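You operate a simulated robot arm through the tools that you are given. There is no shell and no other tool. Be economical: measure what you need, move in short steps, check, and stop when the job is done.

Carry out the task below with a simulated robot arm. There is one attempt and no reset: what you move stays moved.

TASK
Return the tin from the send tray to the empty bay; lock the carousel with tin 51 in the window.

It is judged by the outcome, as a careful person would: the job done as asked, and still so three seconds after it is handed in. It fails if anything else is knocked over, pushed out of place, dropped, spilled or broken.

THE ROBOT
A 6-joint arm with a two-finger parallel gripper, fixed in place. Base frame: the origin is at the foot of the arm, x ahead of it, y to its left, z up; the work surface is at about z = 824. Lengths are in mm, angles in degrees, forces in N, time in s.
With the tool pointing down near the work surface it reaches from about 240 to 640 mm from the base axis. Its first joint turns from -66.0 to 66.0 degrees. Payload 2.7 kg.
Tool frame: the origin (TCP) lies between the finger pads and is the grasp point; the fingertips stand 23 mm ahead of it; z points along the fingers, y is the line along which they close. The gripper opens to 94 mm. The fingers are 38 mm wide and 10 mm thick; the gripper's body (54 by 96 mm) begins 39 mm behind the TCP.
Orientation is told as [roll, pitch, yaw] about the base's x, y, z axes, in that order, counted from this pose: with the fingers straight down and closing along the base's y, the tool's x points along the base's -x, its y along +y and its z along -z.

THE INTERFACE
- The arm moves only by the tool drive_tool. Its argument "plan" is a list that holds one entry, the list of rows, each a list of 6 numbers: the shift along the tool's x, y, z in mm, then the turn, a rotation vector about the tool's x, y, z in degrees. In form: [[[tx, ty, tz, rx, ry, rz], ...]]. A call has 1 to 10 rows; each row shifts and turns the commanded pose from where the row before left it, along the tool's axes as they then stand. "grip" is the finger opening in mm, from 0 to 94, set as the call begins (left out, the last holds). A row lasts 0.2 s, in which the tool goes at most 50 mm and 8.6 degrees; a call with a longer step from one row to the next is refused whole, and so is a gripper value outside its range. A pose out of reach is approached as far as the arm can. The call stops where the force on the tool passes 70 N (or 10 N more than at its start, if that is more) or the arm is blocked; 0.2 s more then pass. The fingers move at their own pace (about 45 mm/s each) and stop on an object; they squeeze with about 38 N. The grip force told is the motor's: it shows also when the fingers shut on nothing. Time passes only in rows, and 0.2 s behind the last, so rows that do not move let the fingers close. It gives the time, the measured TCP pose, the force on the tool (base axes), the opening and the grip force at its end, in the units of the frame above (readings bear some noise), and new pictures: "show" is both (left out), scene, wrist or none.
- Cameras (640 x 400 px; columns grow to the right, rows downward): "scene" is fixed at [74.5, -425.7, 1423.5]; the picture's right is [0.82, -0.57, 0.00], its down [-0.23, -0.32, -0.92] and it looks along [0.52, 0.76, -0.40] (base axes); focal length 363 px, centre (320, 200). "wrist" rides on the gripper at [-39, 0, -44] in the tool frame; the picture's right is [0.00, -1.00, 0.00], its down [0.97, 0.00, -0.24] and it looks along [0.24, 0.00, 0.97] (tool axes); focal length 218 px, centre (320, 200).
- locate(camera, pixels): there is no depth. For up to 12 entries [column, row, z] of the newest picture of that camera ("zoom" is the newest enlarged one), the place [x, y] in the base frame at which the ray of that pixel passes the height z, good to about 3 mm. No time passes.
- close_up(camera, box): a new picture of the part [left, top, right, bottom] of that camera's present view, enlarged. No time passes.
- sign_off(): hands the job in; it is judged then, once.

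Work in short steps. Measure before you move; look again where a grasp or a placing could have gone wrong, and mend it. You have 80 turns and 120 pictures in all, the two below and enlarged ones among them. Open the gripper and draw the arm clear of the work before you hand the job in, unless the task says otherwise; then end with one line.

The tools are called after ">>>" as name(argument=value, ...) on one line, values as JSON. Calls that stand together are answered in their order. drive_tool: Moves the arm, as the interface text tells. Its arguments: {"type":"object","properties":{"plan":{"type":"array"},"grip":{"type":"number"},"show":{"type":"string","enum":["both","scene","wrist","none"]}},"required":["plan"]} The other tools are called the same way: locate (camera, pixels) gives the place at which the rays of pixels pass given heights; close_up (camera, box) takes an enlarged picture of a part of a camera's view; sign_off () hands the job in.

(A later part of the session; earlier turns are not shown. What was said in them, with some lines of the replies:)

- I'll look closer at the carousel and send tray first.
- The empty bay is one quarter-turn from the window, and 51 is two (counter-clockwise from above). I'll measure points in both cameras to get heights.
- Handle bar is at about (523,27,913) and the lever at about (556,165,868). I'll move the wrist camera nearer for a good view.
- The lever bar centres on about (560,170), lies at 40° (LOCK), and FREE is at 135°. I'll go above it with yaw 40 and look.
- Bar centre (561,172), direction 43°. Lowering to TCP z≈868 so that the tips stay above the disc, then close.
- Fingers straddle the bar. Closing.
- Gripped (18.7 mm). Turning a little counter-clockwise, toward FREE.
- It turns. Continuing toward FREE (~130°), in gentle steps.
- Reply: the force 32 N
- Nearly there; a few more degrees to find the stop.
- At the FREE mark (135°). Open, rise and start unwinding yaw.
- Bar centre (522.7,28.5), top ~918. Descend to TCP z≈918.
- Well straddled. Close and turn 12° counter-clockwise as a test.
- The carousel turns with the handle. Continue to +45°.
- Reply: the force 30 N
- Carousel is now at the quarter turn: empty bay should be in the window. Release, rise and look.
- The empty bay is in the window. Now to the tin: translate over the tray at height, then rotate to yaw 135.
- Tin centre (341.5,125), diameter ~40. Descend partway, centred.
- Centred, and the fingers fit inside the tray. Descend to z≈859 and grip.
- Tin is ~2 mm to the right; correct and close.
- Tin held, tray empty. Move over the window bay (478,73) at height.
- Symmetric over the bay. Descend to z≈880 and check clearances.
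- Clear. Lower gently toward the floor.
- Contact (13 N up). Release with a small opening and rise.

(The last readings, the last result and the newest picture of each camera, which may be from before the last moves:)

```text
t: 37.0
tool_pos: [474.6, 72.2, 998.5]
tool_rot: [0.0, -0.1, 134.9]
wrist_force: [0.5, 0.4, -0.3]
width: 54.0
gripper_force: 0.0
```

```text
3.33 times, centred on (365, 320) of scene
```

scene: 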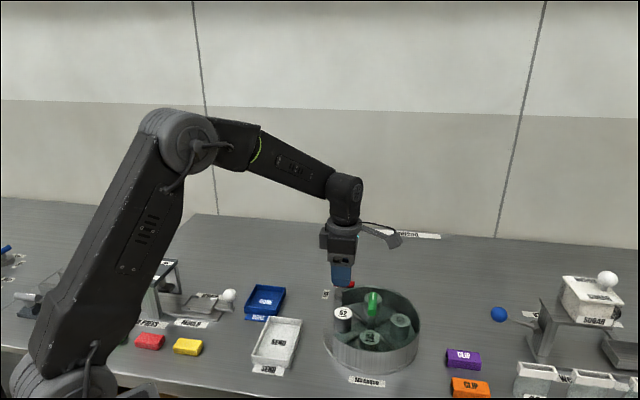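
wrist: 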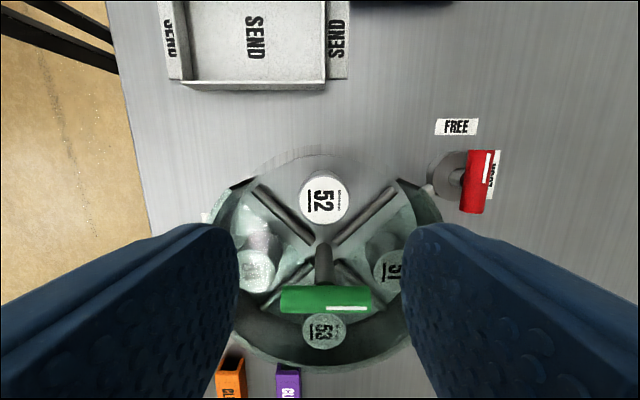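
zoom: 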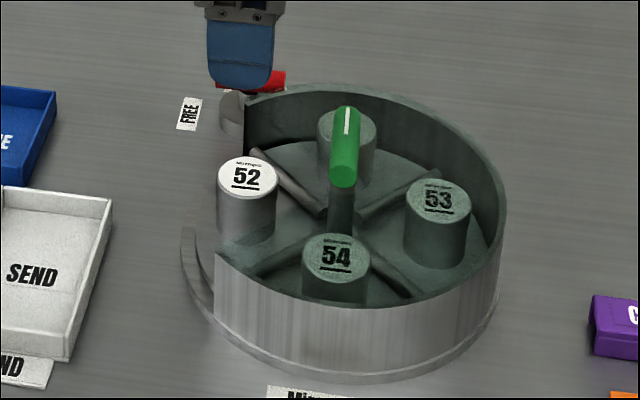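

52 sits well in the bay. Move over the handle and go back to yaw 45.

>>> drive_tool(plan=[[[32.6, -1.7, 0, 0, 0, 0], [32.6, -1.7, 0, 0, 0, 0], [0, 0, 0, 0, 0, 8.5], [0, 0, 0, 0, 0, 8.5], [0, 0, 0, 0, 0, 8.5], [0, 0, 0, 0, 0, 8.5], [0, 0, 0, 0, 0, 8.5]]], grip=44, show="none")

>>> drive_tool(plan=[[[0, 0, 0, 0, 0, 8], [0, 0, 0, 0, 0, 8], [0, 0, 0, 0, 0, 8], [0, 0, 0, 0, 0, 8], [0, 0, 0, 0, 0, 8], [0, 0, 0, 0, 0, 7.3], [0, 0, 0, 0, 0, 0]]], show="wrist")

```text
t: 38.6
tool_pos: [523.1, 30.3, 999.2]
tool_rot: [0.0, 0.1, 92.3]
wrist_force: [0.5, -0.3, 0.5]
width: 44.1
gripper_force: 0.0
```

```text
t: 40.2
tool_pos: [525.8, 28.4, 999.8]
tool_rot: [0.0, 0.0, 45.0]
wrist_force: [-0.4, -0.6, -0.8]
width: 44.1
gripper_force: 0.0
```

wrist: 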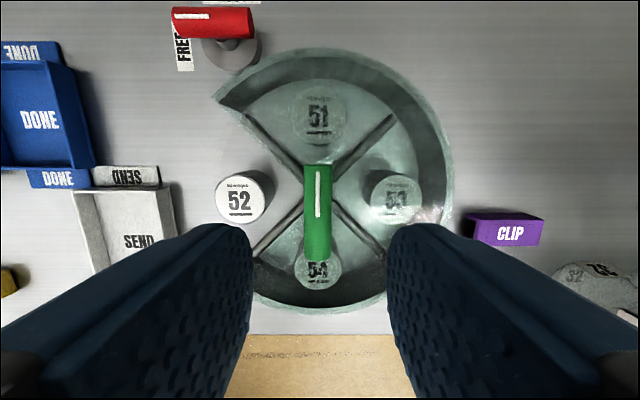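

>>> drive_tool(plan=[[[0, 1, 25, 0, 0, 0], [0, 0, 25, 0, 0, 0], [0, 0, 20, 0, 0, 0], [0, 0, 12, 0, 0, 0], [0, 0, 0, 0, 0, 0]]], show="wrist")

```text
t: 41.4
tool_pos: [524.2, 28.5, 918.7]
tool_rot: [0.0, 0.0, 45.2]
wrist_force: [-0.8, -0.7, 0.3]
width: 44.1
gripper_force: 0.1
```

wrist: 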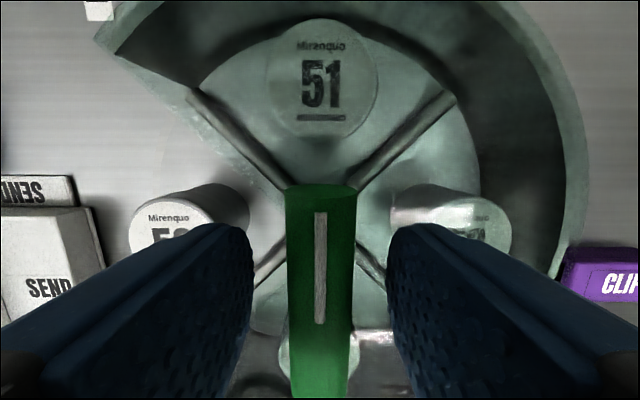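

Straddled. Close and turn counter-clockwise.

>>> drive_tool(plan=[[[0, 0, 0, 0, 0, 0], [0, 0, 0, 0, 0, 0], [0, 0, 0, 0, 0, 0], [0, 0, 0, 0, 0, -4], [0, 0, 0, 0, 0, -5], [0, 0, 0, 0, 0, -5], [0, 0, 0, 0, 0, -5], [0, 0, 0, 0, 0, -5], [0, 0, 0, 0, 0, -5]]], grip=0, show="wrist")

>>> drive_tool(plan=[[[0, 0, 0, 0, 0, -5], [0, 0, 0, 0, 0, -5], [0, 0, 0, 0, 0, -5], [0, 0, 0, 0, 0, -5], [0, 0, 0, 0, 0, -5], [0, 0, 0, 0, 0, -5], [0, 0, 0, 0, 0, -5]]], show="wrist")

```text
t: 43.4
tool_pos: [524.1, 29.9, 917.7]
tool_rot: [-0.1, 0.0, 74.2]
wrist_force: [-13.8, -2.6, 22.9]
width: 17.9
gripper_force: 45.2
```

wrist: 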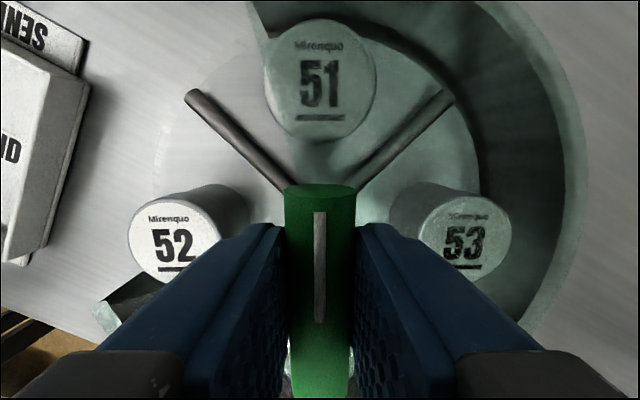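

```text
t: 45.0
tool_pos: [523.3, 29.5, 918.1]
tool_rot: [0.2, 0.0, 109.2]
wrist_force: [-23.5, -2.6, 26.9]
width: 17.8
gripper_force: 44.7
```

wrist: 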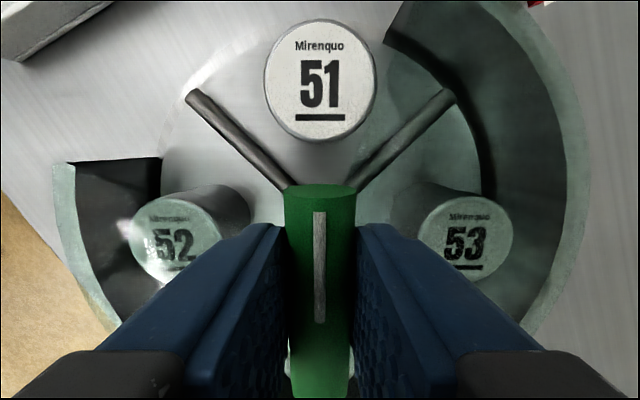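

>>> drive_tool(plan=[[[0, 0, 0, 0, 0, -5], [0, 0, 0, 0, 0, -5], [0, 0, 0, 0, 0, -5], [0, 0, 0, 0, 0, -5], [0, 0, 0, 0, 0, -4], [0, 0, 0, 0, 0, -1.8], [0, 0, 0, 0, 0, 0]]], show="wrist")

```text
t: 46.6
tool_pos: [522.5, 28.8, 918.7]
tool_rot: [0.2, 0.0, 135.0]
wrist_force: [-20.0, -12.7, 23.4]
width: 17.8
gripper_force: 45.0
```

wrist: 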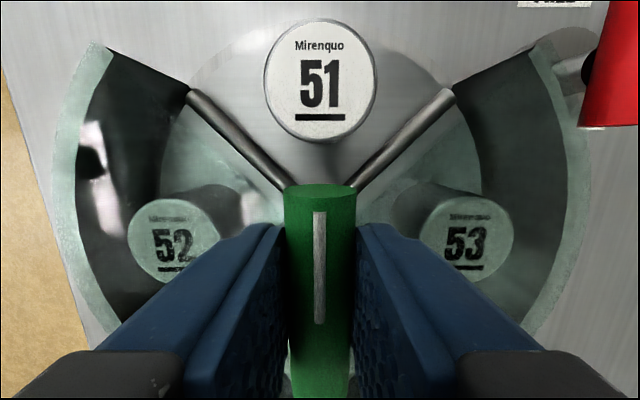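

51 is centred in the window with dividers lined up. Release, rise, and go over the lever (560,172).

>>> drive_tool(plan=[[[0, 0, 0, 0, 0, 0], [0, 0, 0, 0, 0, 0], [0, 0, 0, 0, 0, 0], [0, 0, -25, 0, 0, 0], [0, 0, -35, 0, 0, 0], [-18.8, -31.9, 0, 0, 0, 0], [-18.8, -31.9, 0, 0, 0, 0], [-18.8, -31.9, 0, 0, 0, 0], [-18.8, -31.9, 0, 0, 0, 0], [0, 0, 20, 0, 0, 0]]], grip=44)

>>> close_up(camera="scene", box=[300, 230, 430, 380])

```text
t: 48.8
tool_pos: [564.6, 175.3, 959.3]
tool_rot: [-0.1, 0.0, 135.0]
wrist_force: [-0.5, -0.6, -0.6]
width: 44.3
gripper_force: 0.2
```

scene: 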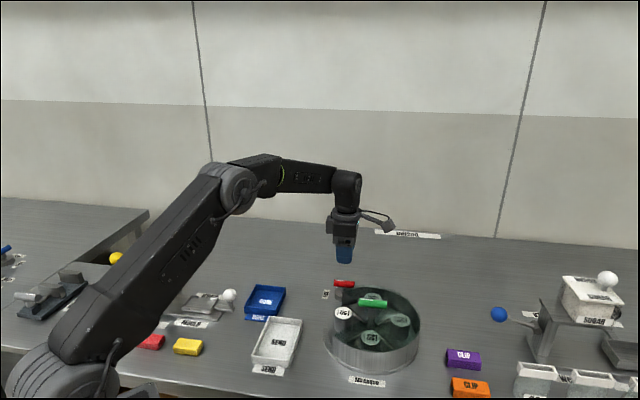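
wrist: 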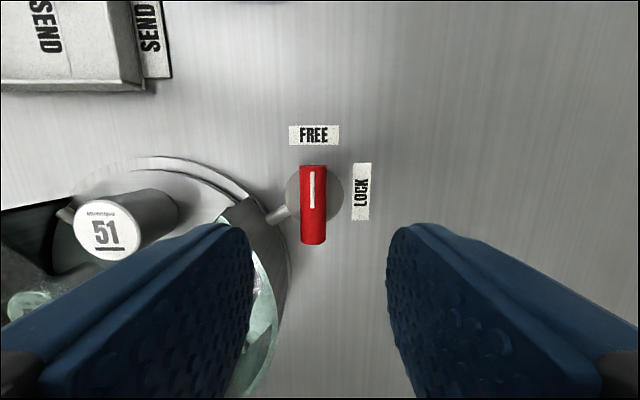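

```text
2.67 times, centred on (365, 305) of scene
```

zoom: 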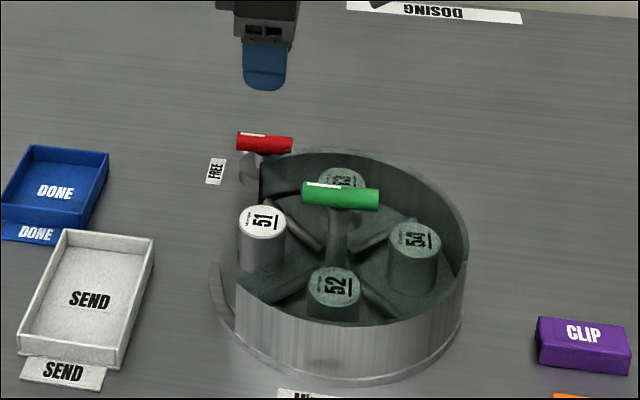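

Bar is 4 mm to the left (col 313); correct and descend to z≈870.

>>> drive_tool(plan=[[[0, 4, 25, 0, 0, 0], [0, 0, 25, 0, 0, 0], [0, 0, 25, 0, 0, 0], [0, 0, 14, 0, 0, 0], [0, 0, 0, 0, 0, 0]]], show="wrist")

```text
t: 50.0
tool_pos: [559.0, 169.6, 867.9]
tool_rot: [0.0, 0.0, 134.9]
wrist_force: [0.4, 0.4, -0.2]
width: 43.7
gripper_force: 0.1
```

wrist: 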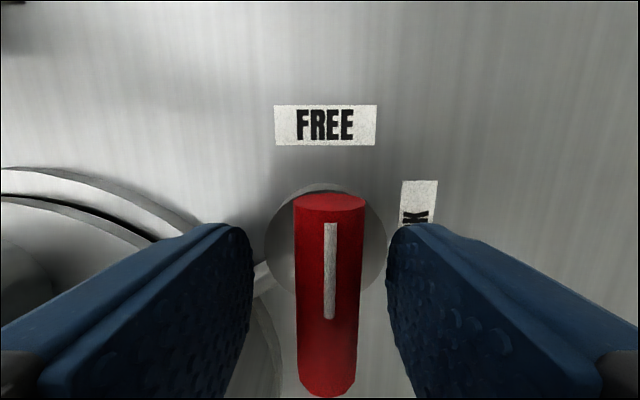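

Shift back 2 mm, close, and turn clockwise toward LOCK.

>>> drive_tool(plan=[[[0, -2, -1, 0, 0, 0], [0, 0, 0, 0, 0, 0], [0, 0, 0, 0, 0, 0], [0, 0, 0, 0, 0, 6], [0, 0, 0, 0, 0, 6], [0, 0, 0, 0, 0, 6], [0, 0, 0, 0, 0, 6]]], grip=0, show="wrist")

```text
t: 51.6
tool_pos: [561.5, 172.4, 869.2]
tool_rot: [-0.1, 0.0, 110.9]
wrist_force: [15.9, 3.2, -15.5]
width: 17.9
gripper_force: 45.5
```

wrist: 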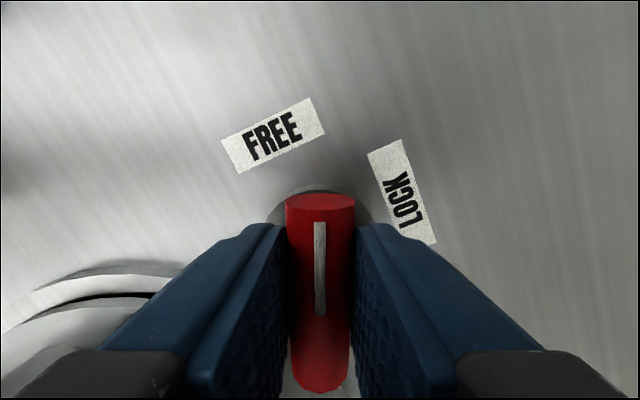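

>>> drive_tool(plan=[[[0, 0, 0, 0, 0, 6], [0, 0, 0, 0, 0, 6], [0, 0, 0, 0, 0, 6], [0, 0, 0, 0, 0, 6], [0, 0, 0, 0, 0, 6], [0, 0, 0, 0, 0, 6]]], show="none")

>>> drive_tool(plan=[[[0, 0, 0, 0, 0, 6], [0, 0, 0, 0, 0, 6], [0, 0, 0, 0, 0, 6], [0, 0, 0, 0, 0, 4]]], show="wrist")

```text
t: 53.0
tool_pos: [561.4, 171.9, 869.5]
tool_rot: [0.0, -0.2, 74.8]
wrist_force: [19.1, 11.9, -27.9]
width: 17.6
gripper_force: 45.2
```

```text
t: 54.0
tool_pos: [561.2, 170.9, 869.3]
tool_rot: [-0.1, -0.1, 52.8]
wrist_force: [19.7, 10.2, -27.0]
width: 17.7
gripper_force: 44.8
```

wrist: 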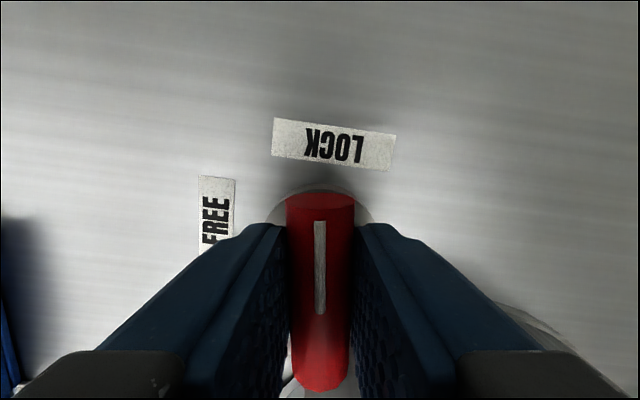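

>>> drive_tool(plan=[[[0, 0, 0, 0, 0, 3], [0, 0, 0, 0, 0, 3], [0, 0, 0, 0, 0, 2], [0, 0, 0, 0, 0, 1], [0, 0, 0, 0, 0, 0]]], show="wrist")

```text
t: 55.2
tool_pos: [560.4, 172.3, 869.9]
tool_rot: [-0.1, -0.1, 44.1]
wrist_force: [19.7, 3.7, -23.6]
width: 17.9
gripper_force: 45.1
```

wrist: 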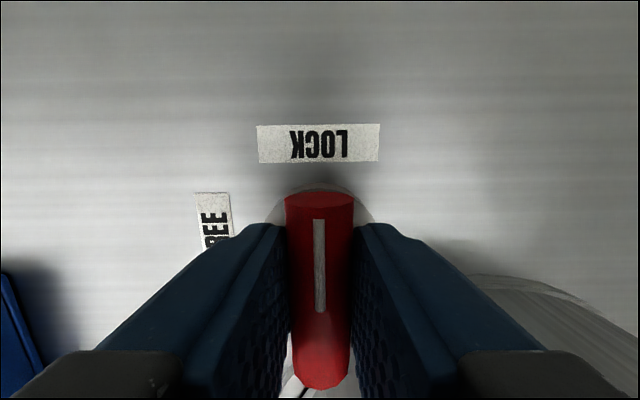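

>>> drive_tool(plan=[[[0, 0, 0, 0, 0, 1.5], [0, 0, 0, 0, 0, 1], [0, 0, 0, 0, 0, 0]]], show="none")

>>> drive_tool(plan=[[[0, 0, 0, 0, 0, 0], [0, 0, 0, 0, 0, 0], [0, 0, -20, 0, 0, 0], [0, 0, -40, 0, 0, 0], [0, 0, -40, 0, 0, 0], [10, 0, -40, 0, 0, 0]]], grip=44)

>>> close_up(camera="scene", box=[310, 260, 430, 375])

>>> close_up(camera="wrist", box=[240, 100, 420, 300])

```text
t: 56.0
tool_pos: [559.8, 170.8, 869.7]
tool_rot: [0.2, 0.1, 41.5]
wrist_force: [11.2, 1.7, -20.2]
width: 19.7
gripper_force: 45.3
```

```text
t: 57.4
tool_pos: [554.2, 167.1, 1013.0]
tool_rot: [0.0, 0.0, 41.4]
wrist_force: [-1.1, -0.2, 0.6]
width: 43.8
gripper_force: 0.0
```

scene: 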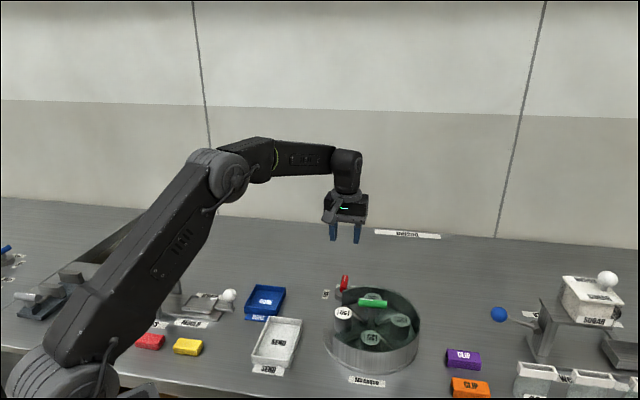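
wrist: 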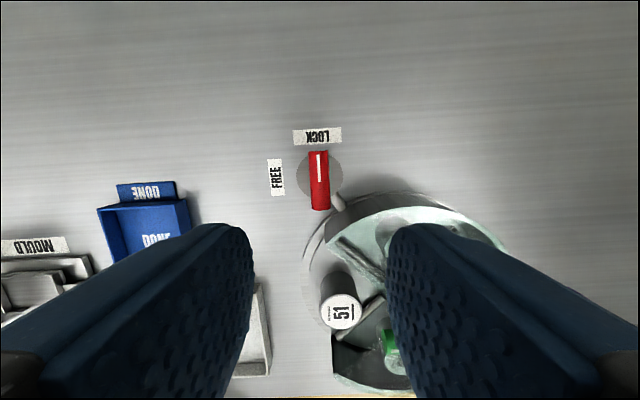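

```text
3.48 times, centred on (370, 318) of scene
```

zoom: 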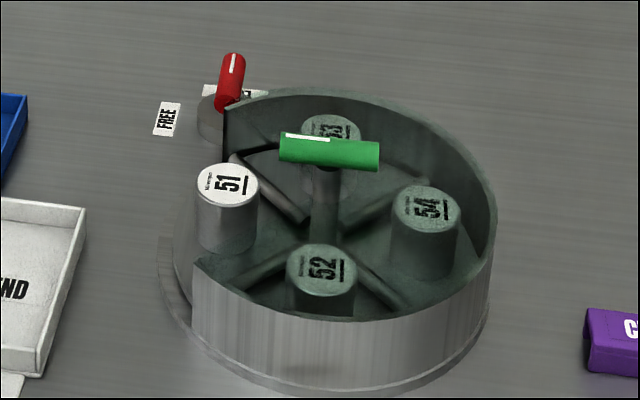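

```text
2.00 times, centred on (330, 200) of wrist
```

zoom: 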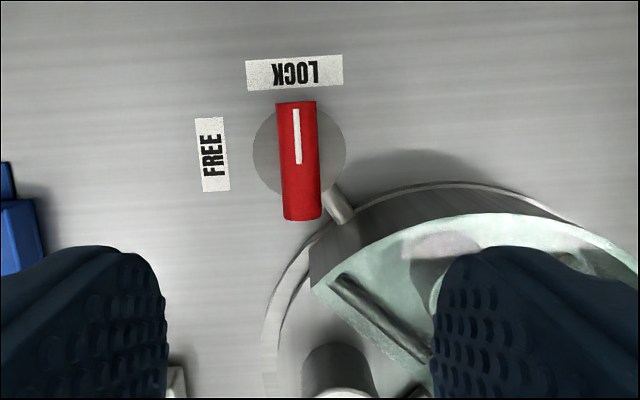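

The lever is on its LOCK stop at the same angle as at the start. Tin 51 is in the window, 52 is in its bay and the arm is clear, so I'm handing in.

>>> sign_off()

```text
The job is handed in.
```

Tin 52 went from the send tray into the empty bay, and the carousel is locked with tin 51 in the window. I judged the lock by the lever being back at its starting LOCK angle and did not test it by pulling on the handle.
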